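You operate a simulated robot arm through the tools that you are given. There is no shell and no other tool. Be economical: measure what you need, move in short steps, check, and stop when the job is done.

You run a simulated robot arm. Do the job below in one go: nothing can be reset, and whatever is moved stays where it is left.

JOB
Put things in order on the table top. At the end: the purple carton (marked "OREGANO") stands where the pink cup stood; the orange tub stands where the red glass stood; the pink cup stands where the orange tub stood; the red glass is in the beige wicker basket; whatever was shut is shut again. Leave all else as you found it, and nothing knocked over.

Only the result counts: the job must be done as asked and must still hold three seconds after the hand-in. Knocking over, shifting, dropping, spilling or breaking anything else fails it.

ROBOT AND FRAMES
A 6-joint arm with a two-finger parallel gripper, fixed in place. Base frame: the origin is at the foot of the arm, x ahead of it, y to its left, z up; the work surface is at about z = 0. Units: m, degrees, N and s.
With the tool pointing down near the work surface it reaches from about 0.18 to 0.46 m from the base axis. Its first joint turns from -70.0 to 70.0 degrees. Payload 1.9 kg.
Tool frame: the origin (TCP) lies between the finger pads and is the grasp point; the fingertips stand 0.023 m ahead of it; z points along the fingers, y is the line along which they close. The gripper opens to 0.094 m. The fingers are 0.038 m wide and 0.01 m thick; the gripper's body (0.054 by 0.096 m) begins 0.039 m behind the TCP.
Orientation is that of the tool frame in the base frame, as [roll, pitch, yaw] about the fixed x, y, z axes, in that order (R = Rz(yaw) Ry(pitch) Rx(roll)). With the fingers straight down and closing along the base's y, the tool's x points along the base's -x, its y along +y and its z along -z.

CONTROLS
- The arm moves only by the tool send_rows. Its argument "plan" is a list of rows, each a list of 3 entries, a list of its own where there are three numbers: the shift along the tool's x, y, z in m, then the turn, a rotation vector about the tool's x, y, z in degrees, then the finger opening in m, from 0 to 0.094. In form: [[[tx, ty, tz], [ax, ay, az], grip], ...]. A call has 1 to 8 rows; each row shifts and turns the commanded pose from where the row before left it, along the tool's axes as they then stand. A row lasts 0.2 s, in which the tool goes at most 0.05 m and 8.6 degrees; a call with a longer step from one row to the next is refused whole, and so is a gripper value outside its range. Where a pose cannot be reached the arm comes as near as it can. A force on the tool above 40 N (or 10 N above the force at the start of the call, whichever is more), or a blocked arm, ends the call early, and 0.2 s more pass. The fingers move at their own pace (about 0.108 m/s each) and stop on an object; they squeeze with about 24 N. The grip force told is the motor's: it shows also when the fingers shut on nothing. Time passes only in rows, and 0.2 s behind the last, so rows that do not move let the fingers close. The reply holds the time, the measured pose of the TCP, the force on the tool along the base axes, the opening and the grip force, in the units named above and with some noise.
- Cameras (640 x 400 px; columns grow to the right, rows downward): "scene" is fixed at [0.0728, 0.3095, 0.4285]; the picture's right is [-0.63, -0.78, 0.00], its down [-0.38, 0.31, -0.87] and it looks along [0.68, -0.55, -0.49] (base axes); focal length 214 px, centre (320, 200). "wrist" rides on the gripper at [0.087, 0.016, -0.075] in the tool frame; the picture's right is [-0.18, 0.98, 0.00], its down [-0.58, -0.11, -0.81] and it looks along [-0.79, -0.15, 0.59] (tool axes); focal length 243 px, centre (320, 200). There is no depth. A picture from a camera that has moved, and an enlarged one, comes with that camera's place and axes in the base frame and with its lens. The place of the scene camera against the robot may be out by one fixed shift of up to 0.018 m in any direction.
- capture(camera): a new picture of that camera. The clock stands still meanwhile.
- enlarge(camera, box): a new picture of the part [left, top, right, bottom] of that camera's present view, enlarged. The clock stands still meanwhile.
- hand_in(): hands the job in; it is judged then, once.

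Go step by step. Nothing tells you positions but the pictures and the camera data: compare them with the known pose of the tool, close in by small moves and look again before you grip or let go. The budget is 120 turns and 76 pictures, counting those below and the enlarged ones. Unless the task says otherwise, let go and move clear before handing in, and close with one line.

The tools are called after "Emit:" by a JSON object that holds its "name" and its "arguments". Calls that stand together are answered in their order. send_rows: Moves the arm, as the interface text tells. Its arguments: {"type":"object","properties":{"plan":{"type":"array"}},"required":["plan"]} The other tools are called the same way: capture (camera) takes a picture; enlarge (camera, box) takes an enlarged picture of a part of a camera's view; hand_in () hands the job in.

At the start:

```text
t: 0.0
ee_pos: [0.2741, 0.0344, 0.3655]
tool_rot: [179.9, 0.1, 179.9]
force: [0.4, 0.0, 0.4]
width: 0.0943
grip_force: 0.1
```

scene: 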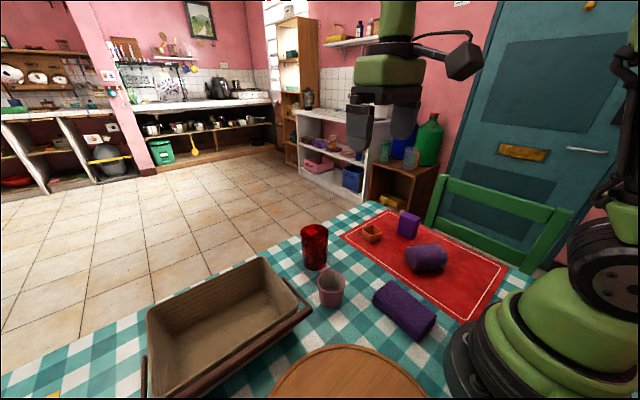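
wrist: 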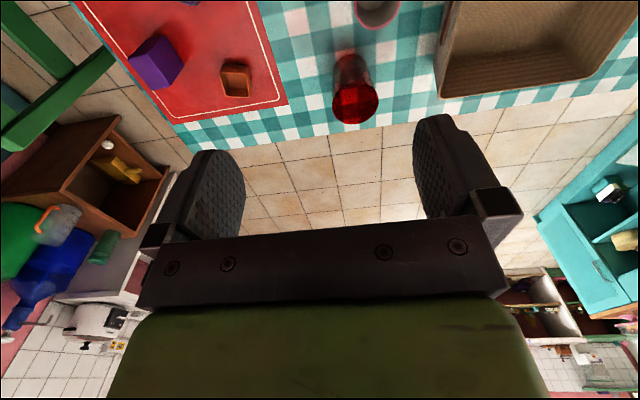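

I see the table with the basket, red glass, pink cup, several purple things, an orange tub and a red mat. I'll enlarge the view to tell the items apart before measuring them.

Emit:
{"name": "enlarge", "arguments": {"camera": "scene", "box": [280, 190, 540, 352]}}

Emit:
{"name": "enlarge", "arguments": {"camera": "wrist", "box": [80, 0, 640, 200]}}

Emit:
{"name": "enlarge", "arguments": {"camera": "scene", "box": [100, 230, 500, 400]}}

```text
2.46 times, centred on (410, 271) of scene
camera zoom: at [0.0728, 0.3095, 0.4285], right [-0.63, -0.78, 0.0], down [-0.38, 0.31, -0.87], along [0.68, -0.55, -0.49], focal length 528 px, centre (98, 25)
```

zoom: 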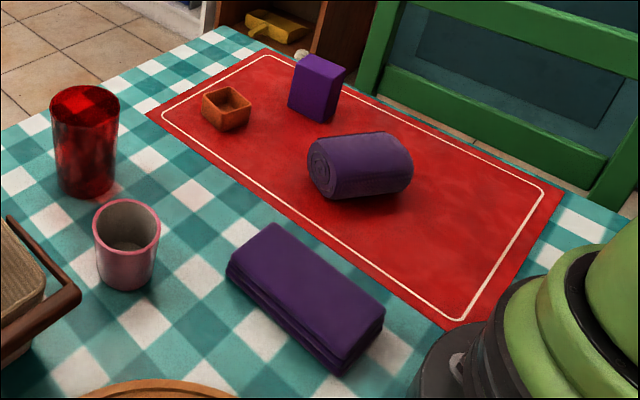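

```text
1.14 times, centred on (360, 100) of wrist
camera zoom: at [0.1872, 0.0516, 0.4405], right [0.18, 0.98, 0.0], down [0.58, -0.11, 0.81], along [0.79, -0.15, -0.59], focal length 277 px, centre (274, 314)
```

zoom: 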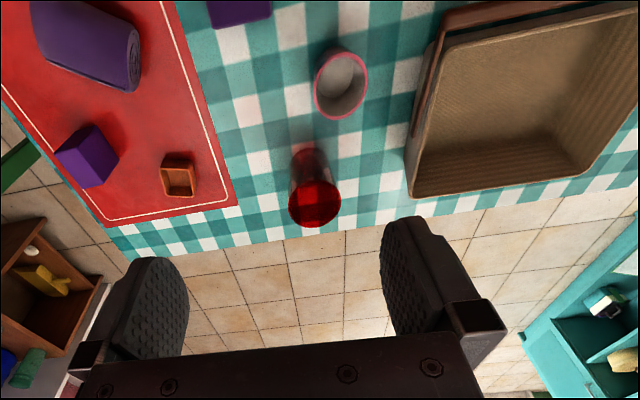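

```text
1.60 times, centred on (300, 315) of scene
camera zoom: at [0.0728, 0.3095, 0.4285], right [-0.63, -0.78, 0.0], down [-0.38, 0.31, -0.87], along [0.68, -0.55, -0.49], focal length 343 px, centre (352, 16)
```

zoom: 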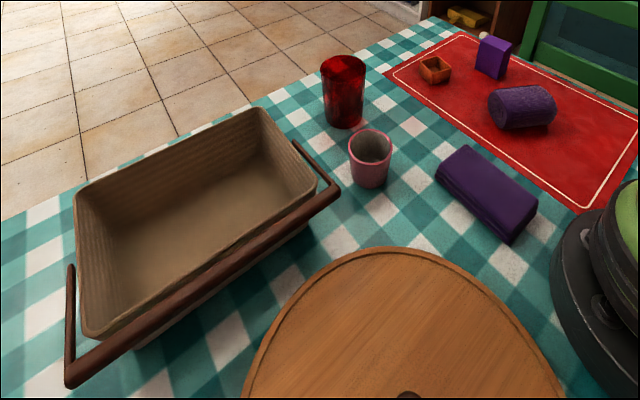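

Estimates from the wrist view: glass near (0.395, 0.065), cup near (0.293, 0.105), tub near (0.355, -0.13), carton near (0.32, -0.25). The basket is around (0.37, 0.33), and the other two purple things are towels. I'll hover over the glass first.

Emit:
{"name": "send_rows", "arguments": {"plan": [[[-0.03, 0.0077, 0.03], [0, 0, 0], 0.094], [[-0.03, 0.0077, 0.03], [0, 0, 0], 0.094], [[-0.03, 0.0077, 0.03], [0, 0, 0], 0.094], [[-0.03, 0.0077, 0.03], [0, 0, 0], 0.094], [[0, 0, 0], [0, 0, 0], 0.094]]}}

Emit:
{"name": "capture", "arguments": {"camera": "wrist"}}

Emit:
{"name": "capture", "arguments": {"camera": "scene"}}

```text
t: 1.2
ee_pos: [0.3928, 0.0677, 0.2462]
tool_rot: [179.9, 0.1, 180.0]
force: [0.3, 0.6, 0.0]
width: 0.0941
grip_force: 0.0
```

```text
70 pictures are left
camera wrist: at [0.3055, 0.0847, 0.3208], right [0.18, 0.98, 0.0], down [0.58, -0.11, 0.81], along [0.79, -0.15, -0.59], focal length 243 px, centre (320, 200)
```

wrist: 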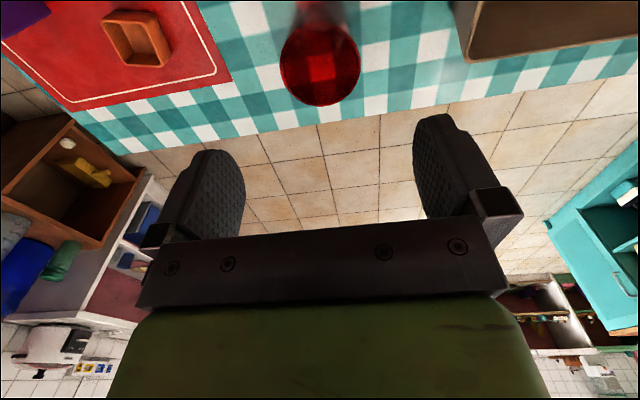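

```text
69 pictures are left
```

scene: 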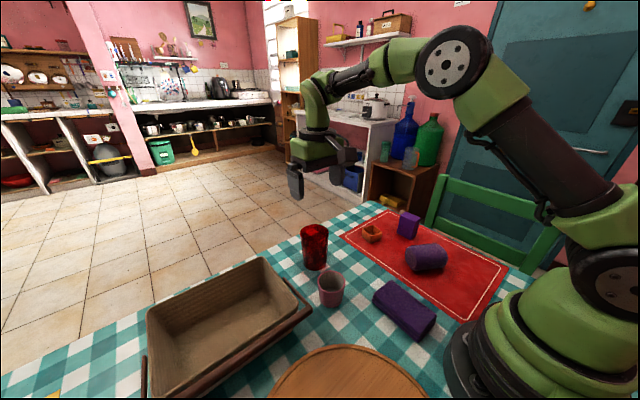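

The glass rim triangulates to (0.398, 0.067, 0.110), about 0.068 m across, and lines up with the tool axis. I'll lower around it to z = 0.078 and check before gripping.

Emit:
{"name": "send_rows", "arguments": {"plan": [[[-0.005, 0, 0.04], [0, 0, 0], 0.094], [[0, 0, 0.04], [0, 0, 0], 0.094], [[0, 0, 0.04], [0, 0, 0], 0.094], [[0, 0, 0.03], [0, 0, 0], 0.094], [[0, 0, 0.018], [0, 0, 0], 0.094], [[0, 0, 0], [0, 0, 0], 0.094]]}}

Emit:
{"name": "capture", "arguments": {"camera": "wrist"}}

Emit:
{"name": "capture", "arguments": {"camera": "scene"}}

```text
t: 2.6
ee_pos: [0.3985, 0.0648, 0.0768]
tool_rot: [179.8, 0.1, 179.9]
force: [-1.0, 0.9, 0.0]
width: 0.0941
grip_force: 0.0
```

```text
68 pictures are left
camera wrist: at [0.3112, 0.0818, 0.1521], right [0.18, 0.98, 0.0], down [0.58, -0.11, 0.81], along [0.79, -0.15, -0.59], focal length 243 px, centre (320, 200)
```

wrist: 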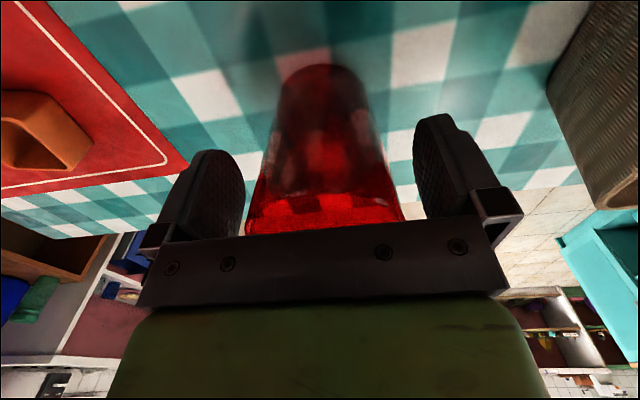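

```text
67 pictures are left
```

scene: 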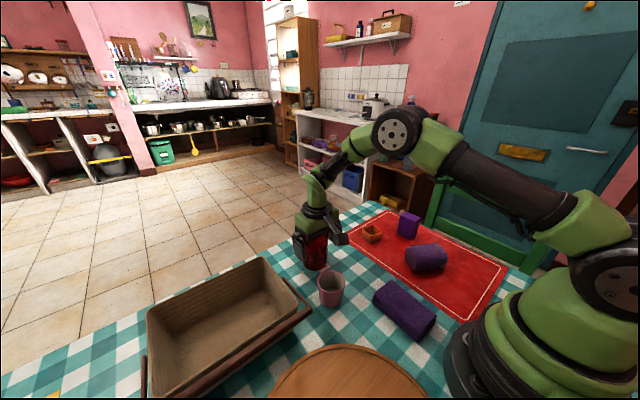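

The glass sits between the fingers, centred within a few millimetres. I'm closing.

Emit:
{"name": "send_rows", "arguments": {"plan": [[[-0.001, 0.002, 0], [0, 0, 0], 0.07], [[0, 0, 0], [0, 0, 0], 0.05], [[0, 0, 0], [0, 0, 0], 0.04], [[0, 0, 0], [0, 0, 0], 0.04]]}}

```text
t: 3.6
ee_pos: [0.3981, 0.0669, 0.0776]
tool_rot: [180.0, 0.2, 180.0]
force: [0.1, 0.0, 0.2]
width: 0.0712
grip_force: 24.1
```

The glass is gripped at width 0.071. I'll lift it straight up and take a look at the basket.

Emit:
{"name": "send_rows", "arguments": {"plan": [[[0, 0, -0.02], [0, 0, 0], 0.04], [[0, 0, -0.04], [0, 0, 0], 0.04], [[0, 0, -0.04], [0, 0, 0], 0.04], [[0, 0, -0.04], [0, 0, 0], 0.04], [[0.015, 0.04, 0], [0, 0, 0], 0.04], [[0.02, 0.04, 0], [0, 0, 0], 0.04], [[0, 0, 0], [0, 0, 0], 0.04]]}}

Emit:
{"name": "capture", "arguments": {"camera": "wrist"}}

Emit:
{"name": "capture", "arguments": {"camera": "scene"}}

```text
t: 5.2
ee_pos: [0.3676, 0.1503, 0.219]
tool_rot: [179.8, 0.1, -180.0]
force: [-0.7, -0.7, -2.6]
width: 0.0713
grip_force: 24.1
```

```text
66 pictures are left
camera wrist: at [0.2812, 0.1664, 0.2941], right [0.18, 0.98, 0.0], down [0.58, -0.11, 0.81], along [0.79, -0.15, -0.59], focal length 243 px, centre (320, 200)
```

wrist: 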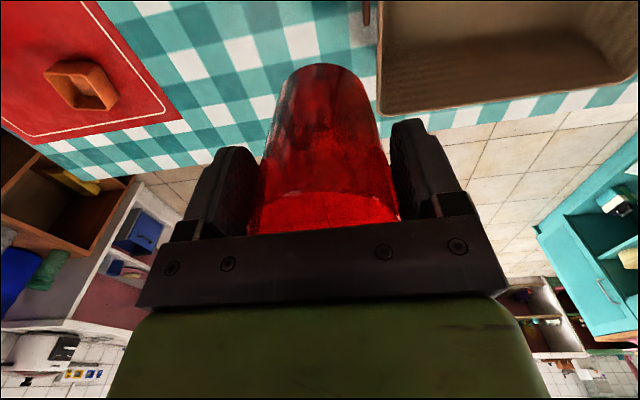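

```text
65 pictures are left
```

scene: 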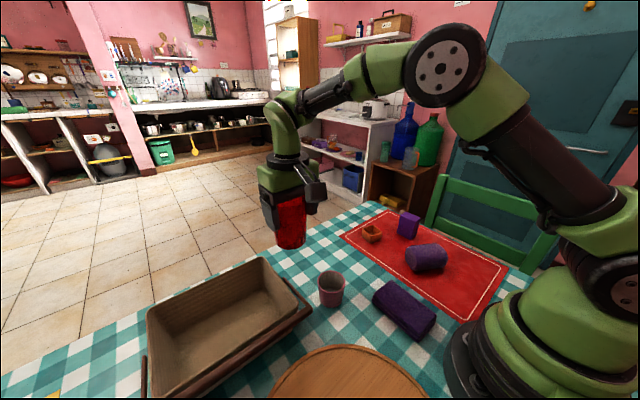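

The basket's far-right rim corner triangulates to (0.432, 0.200, 0.086), so the basket spans roughly x 0.285–0.432 and y 0.20–0.41. I'll carry the glass to about (0.352, 0.275) above it.

Emit:
{"name": "send_rows", "arguments": {"plan": [[[0.005, 0.042, 0], [0, 0, 0], 0.04], [[0.005, 0.042, 0], [0, 0, 0], 0.04], [[0.006, 0.042, 0], [0, 0, 0], 0.04], [[0, 0, 0.02], [0, 0, 0], 0.04], [[0, 0, 0.02], [0, 0, 0], 0.04], [[0, 0, 0], [0, 0, 0], 0.04]]}}

Emit:
{"name": "capture", "arguments": {"camera": "wrist"}}

Emit:
{"name": "capture", "arguments": {"camera": "scene"}}

```text
t: 6.6
ee_pos: [0.3477, 0.2743, 0.1762]
tool_rot: [180.0, 0.1, 180.0]
force: [-0.3, 0.3, -2.3]
width: 0.0712
grip_force: 24.4
```

```text
64 pictures are left
camera wrist: at [0.26, 0.2915, 0.2521], right [0.18, 0.98, 0.0], down [0.58, -0.11, 0.81], along [0.79, -0.15, -0.59], focal length 243 px, centre (320, 200)
```

wrist: 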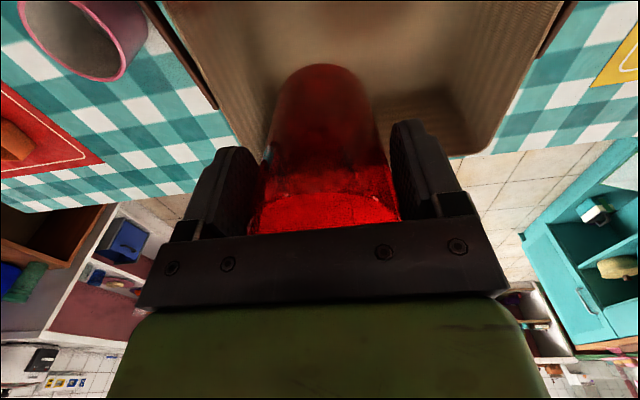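

```text
63 pictures are left
```

scene: 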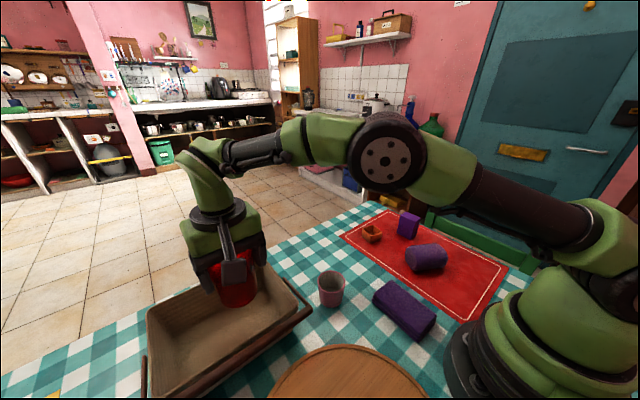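

The glass is over the basket interior with clearance on all sides. I'll lower it, with slower steps near the floor.

Emit:
{"name": "send_rows", "arguments": {"plan": [[[0, 0.007, 0.03], [0, 0, 0], 0.04], [[0, 0, 0.03], [0, 0, 0], 0.04], [[0, 0, 0.02], [0, 0, 0], 0.04], [[0, 0, 0.004], [0, 0, 0], 0.04], [[0, 0, 0], [0, 0, 0], 0.04]]}}

```text
t: 7.8
ee_pos: [0.3491, 0.2814, 0.0936]
tool_rot: [179.9, 0.2, -180.0]
force: [0.3, 0.3, -1.4]
width: 0.0712
grip_force: 24.3
```

Emit:
{"name": "send_rows", "arguments": {"plan": [[[0, 0, 0.003], [0, 0, 0], 0.04], [[0, 0, 0.003], [0, 0, 0], 0.04], [[0, 0, 0], [0, 0, 0], 0.04]]}}

Emit:
{"name": "enlarge", "arguments": {"camera": "scene", "box": [130, 230, 330, 400]}}

```text
t: 8.6
ee_pos: [0.3494, 0.2813, 0.0874]
tool_rot: [179.9, 0.1, -180.0]
force: [0.1, 0.1, -1.8]
width: 0.0713
grip_force: 23.9
```

```text
2.35 times, centred on (230, 315) of scene
camera zoom: at [0.0728, 0.3095, 0.4285], right [-0.63, -0.78, 0.0], down [-0.38, 0.31, -0.87], along [0.68, -0.55, -0.49], focal length 505 px, centre (532, -71)
```

zoom: 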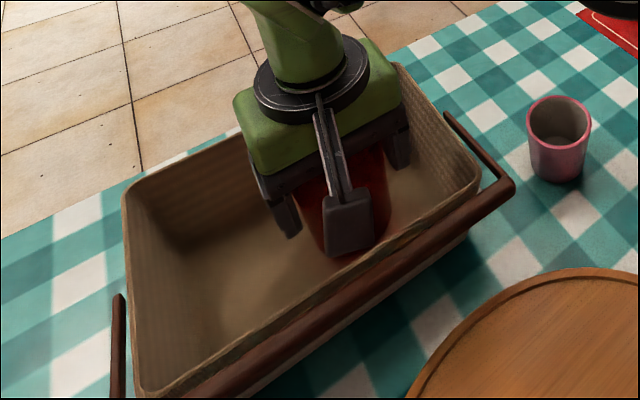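

No contact yet, so I'll keep going down in small steps.

Emit:
{"name": "send_rows", "arguments": {"plan": [[[0, 0, 0.002], [0, 0, 0], 0.04], [[0, 0, 0.002], [0, 0, 0], 0.04], [[0, 0, 0], [0, 0, 0], 0.04]]}}

```text
t: 9.4
ee_pos: [0.3504, 0.2799, 0.0829]
tool_rot: [179.8, 0.2, 180.0]
force: [0.4, 0.7, -3.2]
width: 0.0712
grip_force: 24.0
```

Emit:
{"name": "send_rows", "arguments": {"plan": [[[0, 0, 0.0015], [0, 0, 0], 0.04], [[0, 0, 0.001], [0, 0, 0], 0.04], [[0, 0, 0], [0, 0, 0], 0.04]]}}

```text
t: 10.2
ee_pos: [0.3503, 0.281, 0.0824]
tool_rot: [179.9, 0.2, 180.0]
force: [-2.8, -3.4, 12.8]
width: 0.0713
grip_force: 23.7
```

The glass touched the floor. I'll ease off 1 mm, open moderately and rise.

Emit:
{"name": "send_rows", "arguments": {"plan": [[[0, 0, -0.001], [0, 0, 0], 0.04], [[0, 0, 0], [0, 0, 0], 0.075], [[0, 0, 0], [0, 0, 0], 0.086], [[0, 0, 0], [0, 0, 0], 0.086], [[0, 0, -0.03], [0, 0, 0], 0.086], [[0, 0, -0.04], [0, 0, 0], 0.086], [[0, 0, -0.04], [0, 0, 0], 0.086], [[0, 0, -0.04], [0, 0, 0], 0.09]]}}

Emit:
{"name": "enlarge", "arguments": {"camera": "scene", "box": [130, 210, 350, 400]}}

```text
t: 12.0
ee_pos: [0.3468, 0.2794, 0.2343]
tool_rot: [180.0, 0.3, -179.9]
force: [-0.2, 1.3, -0.3]
width: 0.09
grip_force: 0.1
```

```text
2.11 times, centred on (240, 305) of scene
camera zoom: at [0.0728, 0.3095, 0.4285], right [-0.63, -0.78, 0.0], down [-0.38, 0.31, -0.87], along [0.68, -0.55, -0.49], focal length 452 px, centre (488, -21)
```

zoom: 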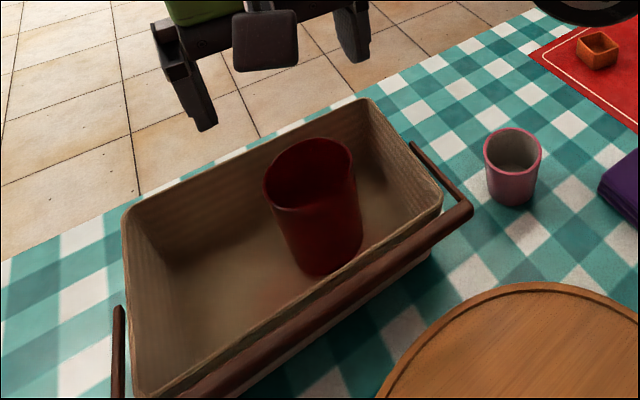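

The glass stands upright in the basket. Next I move back over towards the tub for measurement.

Emit:
{"name": "send_rows", "arguments": {"plan": [[[0.005, -0.048, 0], [0, 0, 0], 0.09], [[0.005, -0.049, 0], [0, 0, 0], 0.09], [[0.005, -0.049, 0], [0, 0, 0], 0.09], [[0.005, -0.049, 0], [0, 0, 0], 0.09], [[0.005, -0.049, 0], [0, 0, 0], 0.09], [[0.005, -0.049, 0], [0, 0, 0], 0.09], [[0.005, -0.049, 0], [0, 0, 0], 0.09], [[0.002, -0.049, 0], [0, 0, 0], 0.09]]}}

Emit:
{"name": "capture", "arguments": {"camera": "wrist"}}

```text
t: 13.8
ee_pos: [0.3867, 0.2085, 0.2499]
tool_rot: [180.0, 0.0, 179.9]
force: [0.4, 0.6, -0.5]
width: 0.09
grip_force: 0.1
out of reach, approached as far as the arm can: row 1, 2, 3, 4, 5, 6, 7, 8
```

```text
60 pictures are left
camera wrist: at [0.3001, 0.2252, 0.3255], right [0.18, 0.98, 0.0], down [0.58, -0.11, 0.81], along [0.79, -0.15, -0.59], focal length 243 px, centre (320, 200)
```

wrist: 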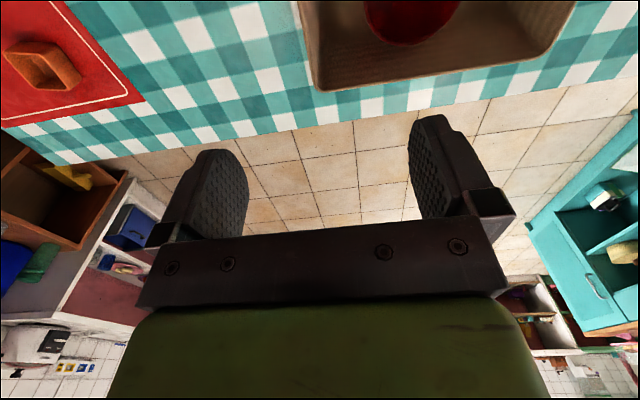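

The arm reports it fell short of the commanded path, for no obvious reason. I'll send a null row to see where the commanded pose stands before moving further.

Emit:
{"name": "send_rows", "arguments": {"plan": [[[0, 0, 0], [0, 0, 0], 0.09]]}}

```text
t: 14.2
ee_pos: [0.3869, 0.2085, 0.25]
tool_rot: [-180.0, 0.0, 180.0]
force: [-0.5, -0.8, 0.9]
width: 0.0898
grip_force: 0.0
```

The commanded pose matches the actual one. I'll try a short move inward.

Emit:
{"name": "send_rows", "arguments": {"plan": [[[0.03, -0.01, 0], [0, 0, 0], 0.09], [[0.03, -0.03, 0], [0, 0, 0], 0.09]]}}

```text
t: 14.8
ee_pos: [0.3843, 0.2104, 0.2545]
tool_rot: [179.8, 0.1, 180.0]
force: [-1.2, 0.1, 0.5]
width: 0.0898
grip_force: 0.0
out of reach, approached as far as the arm can: row 1, 2
```

It is likely stuck at the straight-elbow singularity. I'll try going straight down a little, since there is over 0.1 m of clearance.

Emit:
{"name": "send_rows", "arguments": {"plan": [[[0, 0, 0.015], [0, 0, 0], 0.09], [[0, 0, 0.015], [0, 0, 0], 0.09], [[0.01, 0, 0.01], [0, 0, 0], 0.09]]}}

Emit:
{"name": "capture", "arguments": {"camera": "scene"}}

```text
t: 15.6
ee_pos: [0.3884, 0.2209, 0.2188]
tool_rot: [179.9, 0.1, -180.0]
force: [1.4, 0.4, 0.3]
width: 0.0903
grip_force: 0.1
out of reach, approached as far as the arm can: row 1, 2, 3
```

```text
59 pictures are left
```

scene: 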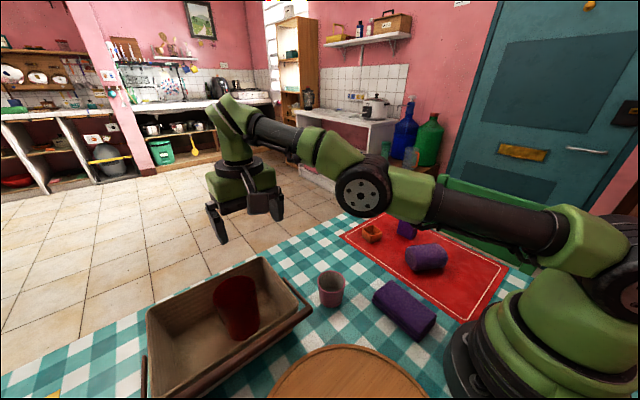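

The elbow looks bent slightly the wrong way, against its limit. I'll reach slightly outward and down to pass through straight, staying well above the basket.

Emit:
{"name": "send_rows", "arguments": {"plan": [[[-0.013, 0.007, 0.0], [0, 0, 0], 0.09], [[-0.005, 0.003, 0.015], [0, 0, 0], 0.09], [[0.0, 0.0, 0.02], [0, 0, 0], 0.09], [[0.02, -0.01, 0.0], [0, 0, 0], 0.09]]}}

```text
t: 16.6
ee_pos: [0.3759, 0.2184, 0.1834]
tool_rot: [179.8, 0.2, 179.8]
force: [-0.7, -0.6, -0.4]
width: 0.0898
grip_force: 0.0
out of reach, approached as far as the arm can: row 1
```

It's free again. I'll continue inward.

Emit:
{"name": "send_rows", "arguments": {"plan": [[[0.025, -0.015, 0], [0, 0, 0], 0.09], [[0.025, -0.015, 0], [0, 0, 0], 0.09], [[0.0, -0.04, 0], [0, 0, 0], 0.09]]}}

Emit:
{"name": "capture", "arguments": {"camera": "scene"}}

```text
t: 17.4
ee_pos: [0.3276, 0.1486, 0.182]
tool_rot: [179.9, 0.3, -179.9]
force: [0.2, -1.0, -0.4]
width: 0.0899
grip_force: 0.0
```

```text
58 pictures are left
```

scene: 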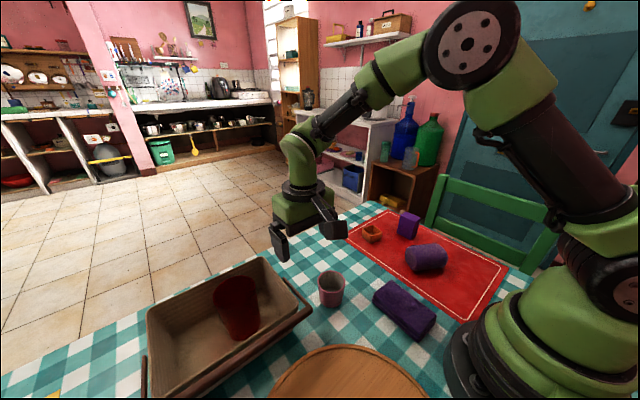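

The arm is back in its normal shape. Now over to the tub.

Emit:
{"name": "send_rows", "arguments": {"plan": [[[0.002, -0.045, -0.008], [0, 0, 0], 0.09], [[0.002, -0.045, -0.008], [0, 0, 0], 0.09], [[0.002, -0.045, -0.008], [0, 0, 0], 0.09], [[0.002, -0.045, -0.008], [0, 0, 0], 0.09], [[0.002, -0.045, -0.008], [0, 0, 0], 0.09], [[0.002, -0.045, -0.008], [0, 0, 0], 0.09], [[0.0, 0, 0], [0, 0, 0], 0.09]]}}

Emit:
{"name": "capture", "arguments": {"camera": "wrist"}}

```text
t: 19.0
ee_pos: [0.3177, -0.1245, 0.2268]
tool_rot: [179.9, 0.0, -179.8]
force: [-0.3, -0.6, -0.3]
width: 0.09
grip_force: 0.0
```

```text
57 pictures are left
camera wrist: at [0.2303, -0.108, 0.3025], right [0.18, 0.98, 0.0], down [0.58, -0.11, 0.81], along [0.79, -0.15, -0.59], focal length 243 px, centre (320, 200)
```

wrist: 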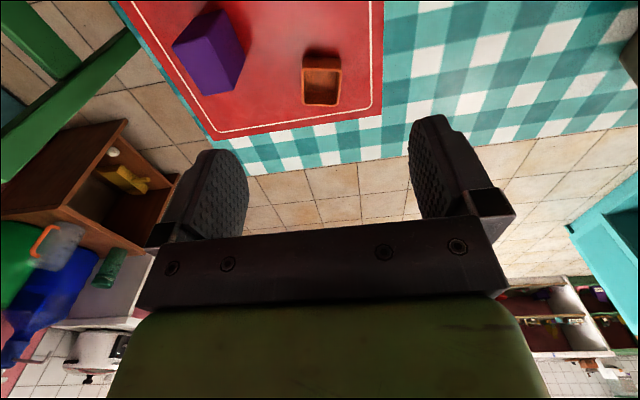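

Emit:
{"name": "enlarge", "arguments": {"camera": "wrist", "box": [150, 0, 400, 156]}}

```text
2.56 times, centred on (275, 78) of wrist
camera zoom: at [0.2303, -0.108, 0.3025], right [0.18, 0.98, 0.0], down [0.58, -0.11, 0.81], along [0.79, -0.15, -0.59], focal length 621 px, centre (435, 512)
```

zoom: 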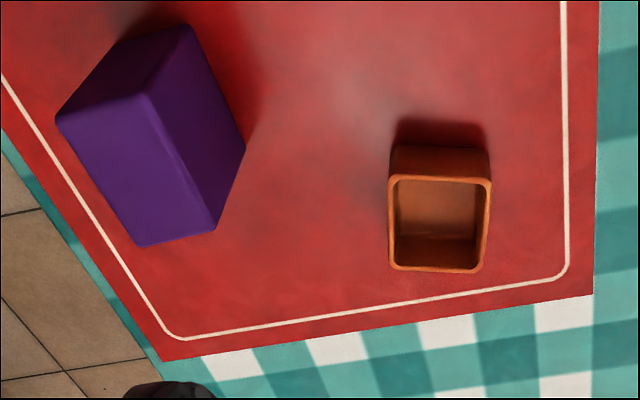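

The tub is a square open box, about 0.041 m wide and 0.033 m high. Its centre is near (0.377, -0.134), turned about -10°. I'll hover over it, turn to match and look again.

Emit:
{"name": "send_rows", "arguments": {"plan": [[[-0.02, -0.003, 0.033], [0, 0, 0], 0.07], [[-0.02, -0.003, 0.033], [0, 0, 0], 0.07], [[-0.019, -0.003, 0.033], [0, 0, 0], 0.07], [[0, 0, 0], [0, 0, 5], 0.07], [[0, 0, 0], [0, 0, 5], 0.07], [[0, 0, 0], [0, 0, 0], 0.07]]}}

Emit:
{"name": "capture", "arguments": {"camera": "wrist"}}

```text
t: 20.4
ee_pos: [0.3734, -0.1319, 0.1296]
tool_rot: [179.9, 0.1, 169.9]
force: [-0.4, 0.5, 0.2]
width: 0.0701
grip_force: 0.1
```

```text
55 pictures are left
camera wrist: at [0.2909, -0.1002, 0.2041], right [0.35, 0.94, 0.0], down [0.55, -0.21, 0.81], along [0.76, -0.28, -0.59], focal length 243 px, centre (320, 200)
```

wrist: 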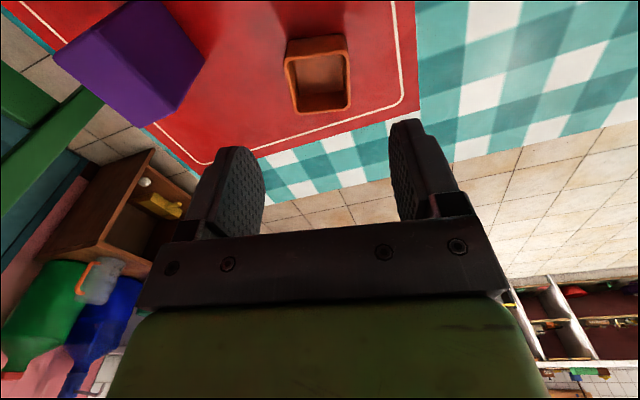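

The tub is well centred and aligned. I'll lower to z = 0.03 and look.

Emit:
{"name": "send_rows", "arguments": {"plan": [[[-0.003, 0, 0.04], [0, 0, 0], 0.07], [[0, 0, 0.035], [0, 0, 0], 0.07], [[0, 0, 0.015], [0, 0, 0], 0.07], [[0, 0, 0.01], [0, 0, 0], 0.07], [[0, 0, 0], [0, 0, 0], 0.07]]}}

Emit:
{"name": "capture", "arguments": {"camera": "wrist"}}

```text
t: 21.6
ee_pos: [0.378, -0.1314, 0.0304]
tool_rot: [179.9, 0.1, 170.0]
force: [0.3, -0.3, 0.2]
width: 0.0699
grip_force: 0.0
```

```text
54 pictures are left
camera wrist: at [0.295, -0.1001, 0.1057], right [0.35, 0.94, 0.0], down [0.55, -0.21, 0.81], along [0.76, -0.28, -0.59], focal length 243 px, centre (320, 200)
```

wrist: 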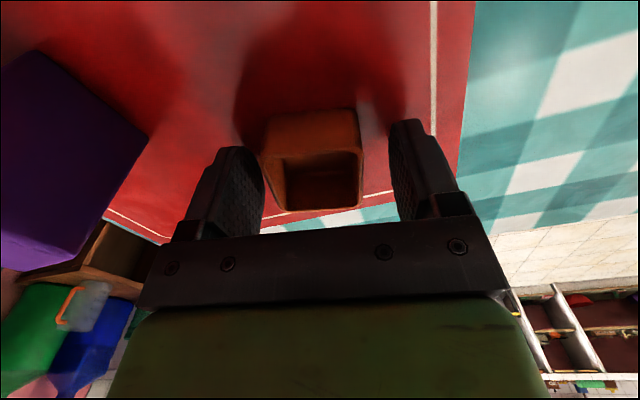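

It is centred between the fingers, so the tub's original place is (0.378, -0.1315). I'll close.

Emit:
{"name": "send_rows", "arguments": {"plan": [[[0, 0, 0], [0, 0, 0], 0.05], [[0, 0, 0], [0, 0, 0], 0.03], [[0, 0, 0], [0, 0, 0], 0.025], [[0, 0, 0], [0, 0, 0], 0.025]]}}

Emit:
{"name": "capture", "arguments": {"camera": "wrist"}}

```text
t: 22.6
ee_pos: [0.3777, -0.1324, 0.0319]
tool_rot: [-180.0, 0.2, 170.0]
force: [-0.2, 0.3, -0.6]
width: 0.0457
grip_force: 24.0
```

```text
53 pictures are left
camera wrist: at [0.2949, -0.1001, 0.1058], right [0.35, 0.94, 0.0], down [0.55, -0.21, 0.81], along [0.76, -0.28, -0.59], focal length 243 px, centre (320, 200)
```

wrist: 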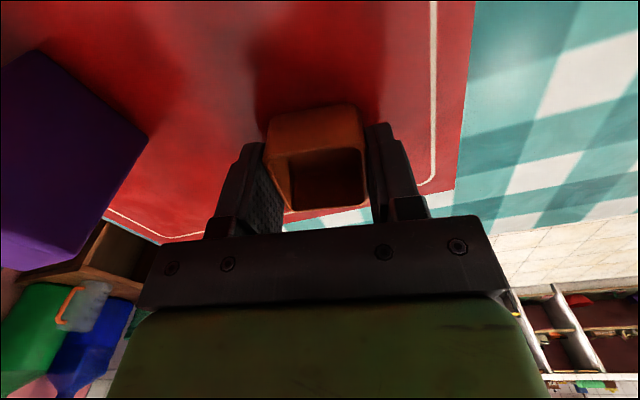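

The tub is gripped. I'll lift it and carry it to the glass's former place (0.400, 0.067).

Emit:
{"name": "send_rows", "arguments": {"plan": [[[0, 0, -0.02], [0, 0, 0], 0.025], [[0, 0, -0.04], [0, 0, 0], 0.025], [[0, 0, -0.03], [0, 0, 0], 0.025], [[0.0026, 0.04, 0], [0, 0, 0], 0.025], [[0.0026, 0.04, 0], [0, 0, 0], 0.025], [[0.0026, 0.04, 0], [0, 0, 0], 0.025], [[0.0026, 0.04, 0], [0, 0, 0], 0.025], [[0.0026, 0.04, 0], [0, 0, 0], 0.025]]}}

Emit:
{"name": "send_rows", "arguments": {"plan": [[[0, 0, 0], [0, 0, -8], 0.025], [[0, 0, 0], [0, 0, -8], 0.025], [[0, 0, 0], [0, 0, -8], 0.025], [[0, 0, 0], [0, 0, -8], 0.025], [[0, 0, 0], [0, 0, -8], 0.025], [[0, 0, 0], [0, 0, 0], 0.025]]}}

Emit:
{"name": "capture", "arguments": {"camera": "wrist"}}

Emit:
{"name": "capture", "arguments": {"camera": "scene"}}

```text
t: 24.4
ee_pos: [0.3974, 0.0686, 0.123]
tool_rot: [179.9, 0.1, 170.0]
force: [0.4, 0.8, -0.8]
width: 0.0453
grip_force: 23.6
```

```text
t: 25.8
ee_pos: [0.3986, 0.0686, 0.1221]
tool_rot: [-179.9, 0.1, -149.8]
force: [0.4, 0.2, -0.3]
width: 0.0453
grip_force: 24.1
```

```text
52 pictures are left
camera wrist: at [0.3156, 0.0395, 0.1963], right [-0.33, 0.94, 0.0], down [0.56, 0.2, 0.81], along [0.76, 0.27, -0.59], focal length 243 px, centre (320, 200)
```

wrist: 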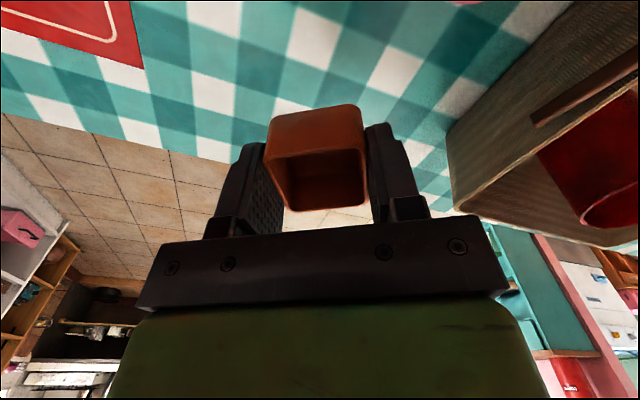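

```text
51 pictures are left
```

scene: 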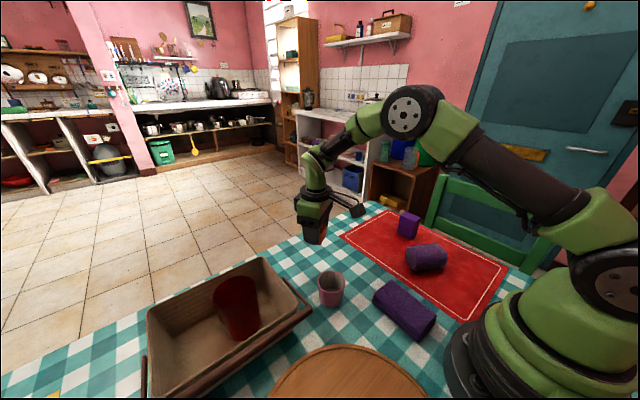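

I'm over the target with the camera clear of the pink cup. Now lowering.

Emit:
{"name": "send_rows", "arguments": {"plan": [[[0, 0, 0.04], [0, 0, 0], 0.025], [[0, 0, 0.035], [0, 0, 0], 0.025], [[0, 0, 0.01], [0, 0, 0], 0.025], [[0, 0, 0.002], [0, 0, 0], 0.025], [[0, 0, 0.002], [0, 0, 0], 0.025], [[0, 0, 0], [0, 0, 0], 0.025]]}}

```text
t: 27.2
ee_pos: [0.3981, 0.066, 0.0307]
tool_rot: [-179.9, 0.1, -150.0]
force: [-0.4, 0.5, -0.3]
width: 0.0453
grip_force: 23.8
```

Emit:
{"name": "send_rows", "arguments": {"plan": [[[-0.001, 0, 0.001], [0, 0, 0], 0.025], [[0, 0, 0.001], [0, 0, 0], 0.025], [[0, 0, 0], [0, 0, 0], 0.025]]}}

Emit:
{"name": "enlarge", "arguments": {"camera": "scene", "box": [240, 190, 380, 310]}}

```text
t: 28.0
ee_pos: [0.3992, 0.0674, 0.031]
tool_rot: [-180.0, 0.2, -150.0]
force: [-0.7, -2.4, 6.5]
width: 0.0455
grip_force: 24.5
```

```text
3.33 times, centred on (310, 250) of scene
camera zoom: at [0.0728, 0.3095, 0.4285], right [-0.63, -0.78, 0.0], down [-0.38, 0.31, -0.87], along [0.68, -0.55, -0.49], focal length 715 px, centre (353, 33)
```

zoom: 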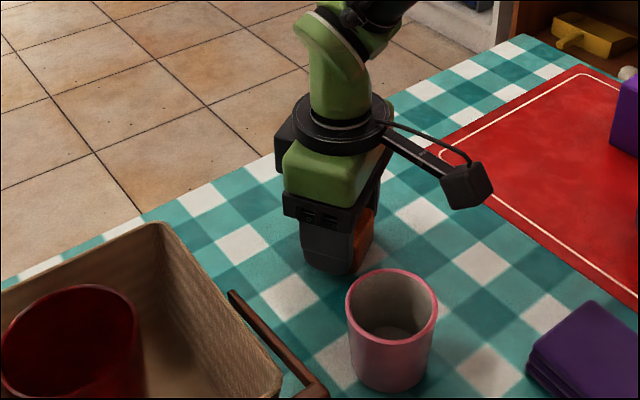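

The tub is down. I'll release it and rise.

Emit:
{"name": "send_rows", "arguments": {"plan": [[[0, 0, -0.0005], [0, 0, 0], 0.05], [[0, 0, 0], [0, 0, 0], 0.064], [[0, 0, 0], [0, 0, 0], 0.064], [[0, 0, -0.03], [0, 0, 0], 0.064], [[0, 0, -0.04], [0, 0, 0], 0.064], [[0, 0, -0.04], [0, 0, 0], 0.064], [[0, 0, 0], [0, 0, 0], 0.09]]}}

Emit:
{"name": "capture", "arguments": {"camera": "wrist"}}

```text
t: 29.6
ee_pos: [0.3994, 0.069, 0.1392]
tool_rot: [-180.0, 0.2, -150.0]
force: [0.4, 0.4, -0.6]
width: 0.0901
grip_force: 0.1
```

```text
49 pictures are left
camera wrist: at [0.3157, 0.0406, 0.2149], right [-0.33, 0.94, 0.0], down [0.56, 0.2, 0.81], along [0.76, 0.27, -0.59], focal length 243 px, centre (320, 200)
```

wrist: 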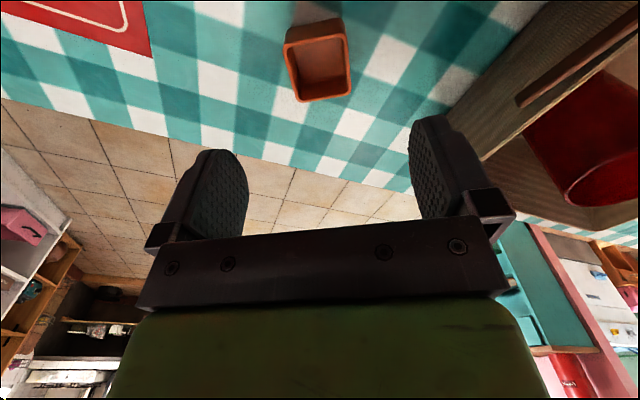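

The tub stands at the glass's old place. Next I turn back and hover over the pink cup.

Emit:
{"name": "send_rows", "arguments": {"plan": [[[0, 0, -0.02], [0, 0, 7.5], 0.094], [[0, 0, -0.02], [0, 0, 7.5], 0.094], [[0, 0, -0.02], [0, 0, 7.5], 0.094], [[0, 0, -0.02], [0, 0, 7.5], 0.094], [[0.035, 0.012, 0], [0, 0, 0], 0.094], [[0.035, 0.012, 0], [0, 0, 0], 0.094], [[0.035, 0.012, 0], [0, 0, 0], 0.094], [[0, 0, 0], [0, 0, 0], 0.094]]}}

Emit:
{"name": "capture", "arguments": {"camera": "wrist"}}

```text
t: 31.4
ee_pos: [0.2944, 0.1046, 0.2204]
tool_rot: [179.9, 0.1, -179.9]
force: [-0.3, -0.2, -0.6]
width: 0.0938
grip_force: 0.0
```

```text
48 pictures are left
camera wrist: at [0.2085, 0.1216, 0.2968], right [0.18, 0.98, 0.0], down [0.58, -0.11, 0.81], along [0.79, -0.15, -0.59], focal length 243 px, centre (320, 200)
```

wrist: 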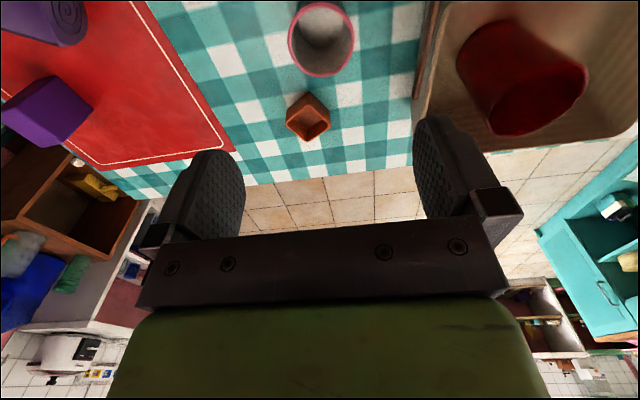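

The cup rim is at (0.2955, 0.1057, ~0.058), 0.058 m across. I'll lower around it to z = 0.036.

Emit:
{"name": "send_rows", "arguments": {"plan": [[[-0.001, 0.001, 0.045], [0, 0, 0], 0.08], [[0, 0, 0.045], [0, 0, 0], 0.08], [[0, 0, 0.045], [0, 0, 0], 0.08], [[0, 0, 0.03], [0, 0, 0], 0.08], [[0, 0, 0.019], [0, 0, 0], 0.08], [[0, 0, 0], [0, 0, 0], 0.08]]}}

Emit:
{"name": "capture", "arguments": {"camera": "wrist"}}

Emit:
{"name": "enlarge", "arguments": {"camera": "scene", "box": [240, 190, 460, 360]}}

```text
t: 32.8
ee_pos: [0.2962, 0.102, 0.0371]
tool_rot: [-180.0, 0.2, 179.9]
force: [-0.2, 1.1, 0.6]
width: 0.0802
grip_force: 0.0
```

```text
47 pictures are left
camera wrist: at [0.2091, 0.119, 0.1121], right [0.18, 0.98, 0.0], down [0.58, -0.11, 0.81], along [0.79, -0.15, -0.59], focal length 243 px, centre (320, 200)
```

wrist: 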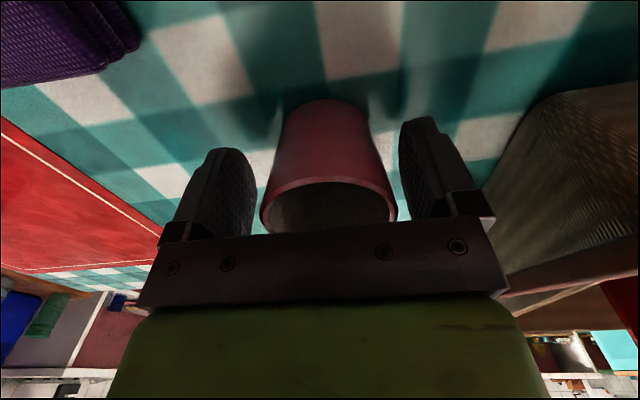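

```text
2.35 times, centred on (350, 275) of scene
camera zoom: at [0.0728, 0.3095, 0.4285], right [-0.63, -0.78, 0.0], down [-0.38, 0.31, -0.87], along [0.68, -0.55, -0.49], focal length 505 px, centre (249, 24)
```

zoom: 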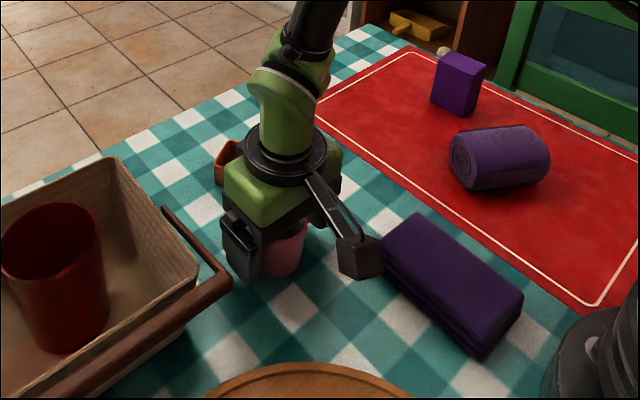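

The cup is between the fingers, about 3 mm to the left. I'll adjust and close.

Emit:
{"name": "send_rows", "arguments": {"plan": [[[0, 0.003, 0], [0, 0, 0], 0.065], [[0, 0, 0], [0, 0, 0], 0.05], [[0, 0, 0], [0, 0, 0], 0.035], [[0, 0, 0], [0, 0, 0], 0.035]]}}

Emit:
{"name": "capture", "arguments": {"camera": "wrist"}}

```text
t: 33.8
ee_pos: [0.2955, 0.1064, 0.0367]
tool_rot: [180.0, 0.3, -180.0]
force: [1.7, 0.1, 2.5]
width: 0.0588
grip_force: 24.2
```

```text
45 pictures are left
camera wrist: at [0.2089, 0.1236, 0.1121], right [0.18, 0.98, 0.0], down [0.58, -0.11, 0.81], along [0.79, -0.15, -0.59], focal length 243 px, centre (320, 200)
```

wrist: 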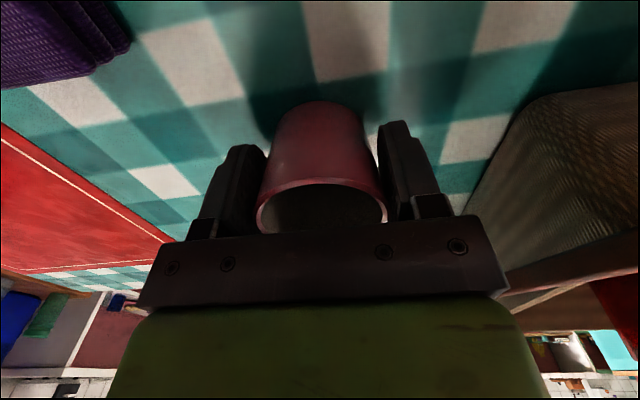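

The cup is held; its old place is (0.296, 0.1065). I'll lift it and carry it to the tub's old place (0.378, -0.1315).

Emit:
{"name": "send_rows", "arguments": {"plan": [[[0, 0, -0.03], [0, 0, 0], 0.035], [[0, 0, -0.04], [0, 0, 0], 0.035], [[0, 0, -0.03], [0, 0, 0], 0.035], [[-0.0137, -0.0397, 0], [0, 0, 0], 0.035], [[-0.0137, -0.0397, 0], [0, 0, 0], 0.035], [[-0.0137, -0.0397, 0], [0, 0, 0], 0.035], [[-0.0137, -0.0397, 0], [0, 0, 0], 0.035], [[-0.0137, -0.0397, 0], [0, 0, 0], 0.035]]}}

Emit:
{"name": "send_rows", "arguments": {"plan": [[[-0.0137, -0.0397, 0], [0, 0, 0], 0.035], [[0, 0, 0], [0, 0, 0], 0.035]]}}

Emit:
{"name": "capture", "arguments": {"camera": "wrist"}}

```text
t: 35.6
ee_pos: [0.3609, -0.0939, 0.1378]
tool_rot: [179.9, 0.1, -179.9]
force: [0.2, -0.8, -1.9]
width: 0.0584
grip_force: 23.7
```

```text
t: 36.2
ee_pos: [0.379, -0.1312, 0.1358]
tool_rot: [180.0, 0.1, -179.9]
force: [0.3, -0.2, -1.0]
width: 0.0585
grip_force: 23.8
```

```text
44 pictures are left
camera wrist: at [0.2915, -0.115, 0.2109], right [0.18, 0.98, 0.0], down [0.58, -0.11, 0.81], along [0.79, -0.15, -0.59], focal length 243 px, centre (320, 200)
```

wrist: 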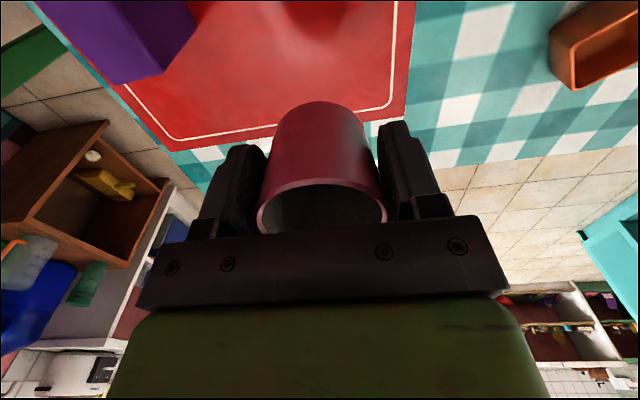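

Right above the target, so I'm lowering to just above the mat.

Emit:
{"name": "send_rows", "arguments": {"plan": [[[0, 0, 0.04], [0, 0, 0], 0.035], [[0, 0, 0.035], [0, 0, 0], 0.035], [[0, 0, 0.015], [0, 0, 0], 0.035], [[0, 0, 0.005], [0, 0, 0], 0.035], [[0, 0, 0.003], [0, 0, 0], 0.035], [[0, 0, 0], [0, 0, 0], 0.035]]}}

```text
t: 37.6
ee_pos: [0.3761, -0.1322, 0.0391]
tool_rot: [179.9, 0.1, 179.9]
force: [-0.2, -0.1, -0.9]
width: 0.0586
grip_force: 23.6
```

Emit:
{"name": "send_rows", "arguments": {"plan": [[[0, 0, 0.001], [0, 0, 0], 0.035], [[0, 0, 0.001], [0, 0, 0], 0.035], [[0, 0, 0], [0, 0, 0], 0.035]]}}

```text
t: 38.4
ee_pos: [0.3784, -0.131, 0.0373]
tool_rot: [180.0, 0.2, 179.9]
force: [-2.1, 0.3, 6.5]
width: 0.0587
grip_force: 23.4
```

The cup is down. I'll release and rise to look at the carton.

Emit:
{"name": "send_rows", "arguments": {"plan": [[[0, 0, -0.0005], [0, 0, 0], 0.06], [[0, 0, 0], [0, 0, 0], 0.078], [[0, 0, 0], [0, 0, 0], 0.078], [[0, 0, -0.03], [0, 0, 0], 0.078], [[0, 0, -0.045], [0, 0, 0], 0.078], [[0, 0, -0.045], [0, 0, 0], 0.078], [[0.03, -0.02, -0.03], [0, 0, 0], 0.09], [[0.03, -0.03, -0.02], [0, 0, 0], 0.09]]}}

Emit:
{"name": "capture", "arguments": {"camera": "wrist"}}

```text
t: 40.2
ee_pos: [0.314, -0.1778, 0.2051]
tool_rot: [179.9, 0.1, -179.8]
force: [-0.7, -0.2, -0.2]
width: 0.09
grip_force: 0.0
```

```text
43 pictures are left
camera wrist: at [0.2266, -0.16, 0.2809], right [0.18, 0.98, 0.0], down [0.58, -0.11, 0.81], along [0.79, -0.15, -0.59], focal length 243 px, centre (320, 200)
```

wrist: 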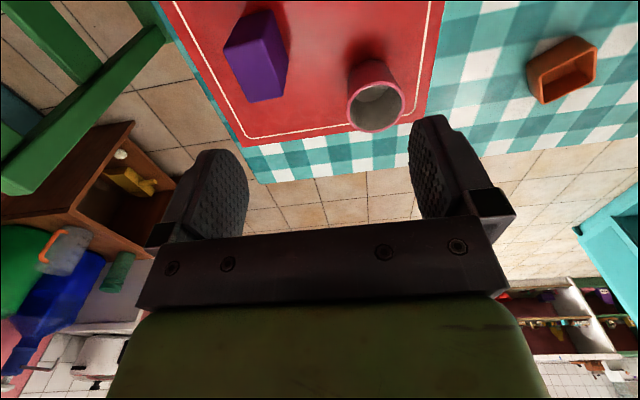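

The cup stands where the tub was. Now I'll zoom in on the carton for its pose.

Emit:
{"name": "enlarge", "arguments": {"camera": "wrist", "box": [190, 0, 350, 100]}}

Emit:
{"name": "enlarge", "arguments": {"camera": "scene", "box": [350, 190, 490, 280]}}

```text
4.00 times, centred on (270, 50) of wrist
camera zoom: at [0.2266, -0.16, 0.2809], right [0.18, 0.98, 0.0], down [0.58, -0.11, 0.81], along [0.79, -0.15, -0.59], focal length 970 px, centre (520, 800)
```

zoom: 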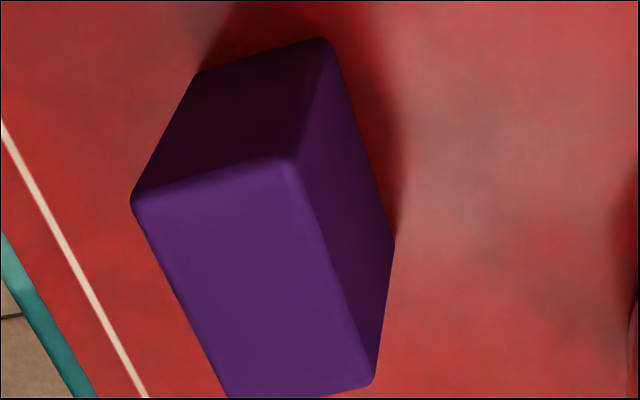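

```text
4.44 times, centred on (420, 235) of scene
camera zoom: at [0.0728, 0.3096, 0.4285], right [-0.63, -0.78, 0.0], down [-0.38, 0.31, -0.87], along [0.68, -0.55, -0.49], focal length 953 px, centre (-124, 44)
```

zoom: 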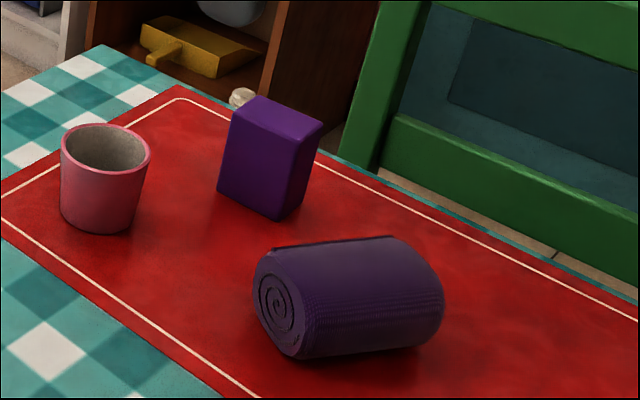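

The carton stands at x 0.296–0.342 and y -0.251 to -0.219, about 0.071 m high and nearly axis-aligned. I'll hover at (0.319, -0.235).

Emit:
{"name": "send_rows", "arguments": {"plan": [[[-0.0025, -0.029, 0], [0, 0, 0], 0.07], [[-0.0025, -0.029, 0.02], [0, 0, 0], 0.07], [[0, 0, 0.04], [0, 0, 0], 0.07], [[0, 0, 0], [0, 0, 0], 0.07]]}}

Emit:
{"name": "capture", "arguments": {"camera": "wrist"}}

```text
t: 41.2
ee_pos: [0.321, -0.2412, 0.1446]
tool_rot: [179.9, 0.0, 180.0]
force: [0.6, -1.2, 0.4]
width: 0.0699
grip_force: 0.1
```

```text
40 pictures are left
camera wrist: at [0.2345, -0.2236, 0.2202], right [0.18, 0.98, 0.0], down [0.58, -0.11, 0.81], along [0.79, -0.15, -0.59], focal length 243 px, centre (320, 200)
```

wrist: 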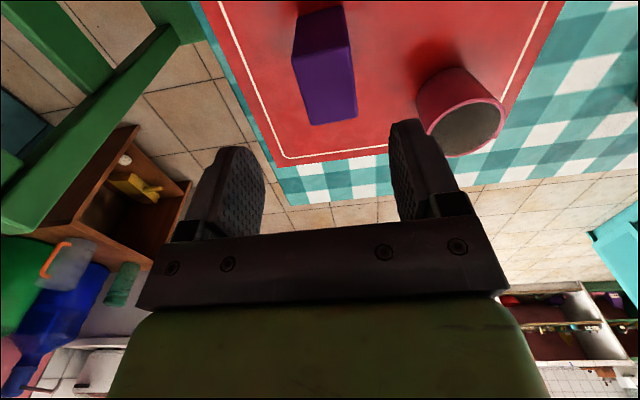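

The carton is offset about (-5, +4) mm from the tool axis. I'll correct and lower to z ≈ 0.047.

Emit:
{"name": "send_rows", "arguments": {"plan": [[[0.005, 0.0045, 0.02], [0, 0, 0], 0.07], [[0, 0, 0.03], [0, 0, 0], 0.07], [[0, 0, 0.03], [0, 0, 0], 0.07], [[0, 0, 0.018], [0, 0, 0], 0.07], [[0, 0, 0], [0, 0, 0], 0.07]]}}

Emit:
{"name": "capture", "arguments": {"camera": "wrist"}}

Emit:
{"name": "enlarge", "arguments": {"camera": "scene", "box": [340, 150, 500, 290]}}

```text
t: 42.4
ee_pos: [0.3182, -0.233, 0.0471]
tool_rot: [180.0, 0.1, -180.0]
force: [0.1, -0.2, 0.4]
width: 0.0699
grip_force: 0.1
```

```text
39 pictures are left
camera wrist: at [0.2306, -0.2161, 0.1219], right [0.18, 0.98, 0.0], down [0.58, -0.11, 0.81], along [0.79, -0.15, -0.59], focal length 243 px, centre (320, 200)
```

wrist: 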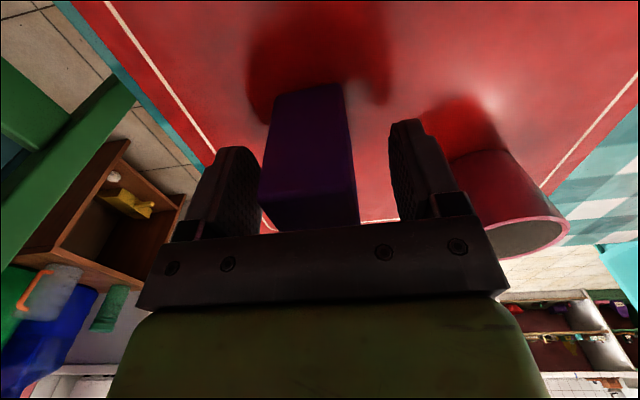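

```text
2.86 times, centred on (420, 220) of scene
camera zoom: at [0.0728, 0.3095, 0.4285], right [-0.63, -0.78, 0.0], down [-0.38, 0.31, -0.87], along [0.68, -0.55, -0.49], focal length 613 px, centre (34, 143)
```

zoom: 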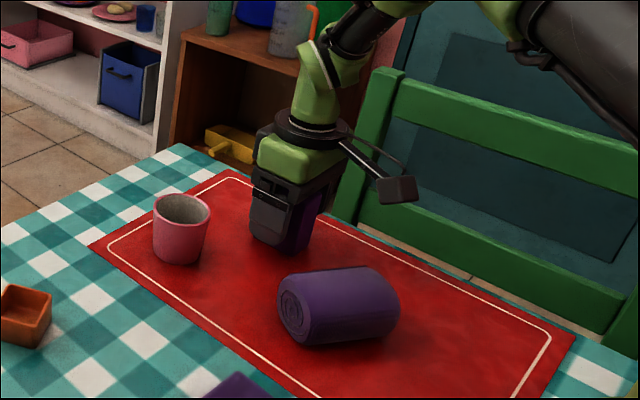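

The carton is centred between the fingers, and the near base edge gives a centre of (0.319, -0.234). Closing gently and lifting.

Emit:
{"name": "send_rows", "arguments": {"plan": [[[0, 0, 0], [0, 0, 0], 0.05], [[0, 0, 0], [0, 0, 0], 0.035], [[0, 0, 0], [0, 0, 0], 0.02], [[0, 0, 0], [0, 0, 0], 0.02]]}}

Emit:
{"name": "capture", "arguments": {"camera": "wrist"}}

```text
t: 43.4
ee_pos: [0.3167, -0.233, 0.0472]
tool_rot: [179.9, 0.1, 180.0]
force: [-0.4, 0.0, 0.6]
width: 0.0357
grip_force: 23.6
```

```text
37 pictures are left
camera wrist: at [0.2306, -0.2161, 0.1222], right [0.18, 0.98, 0.0], down [0.58, -0.11, 0.81], along [0.79, -0.15, -0.59], focal length 243 px, centre (320, 200)
```

wrist: 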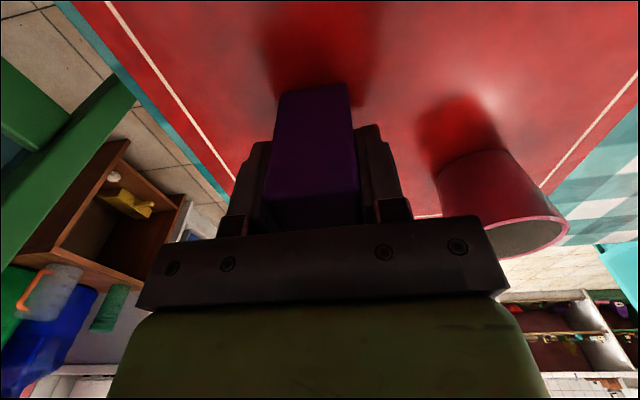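

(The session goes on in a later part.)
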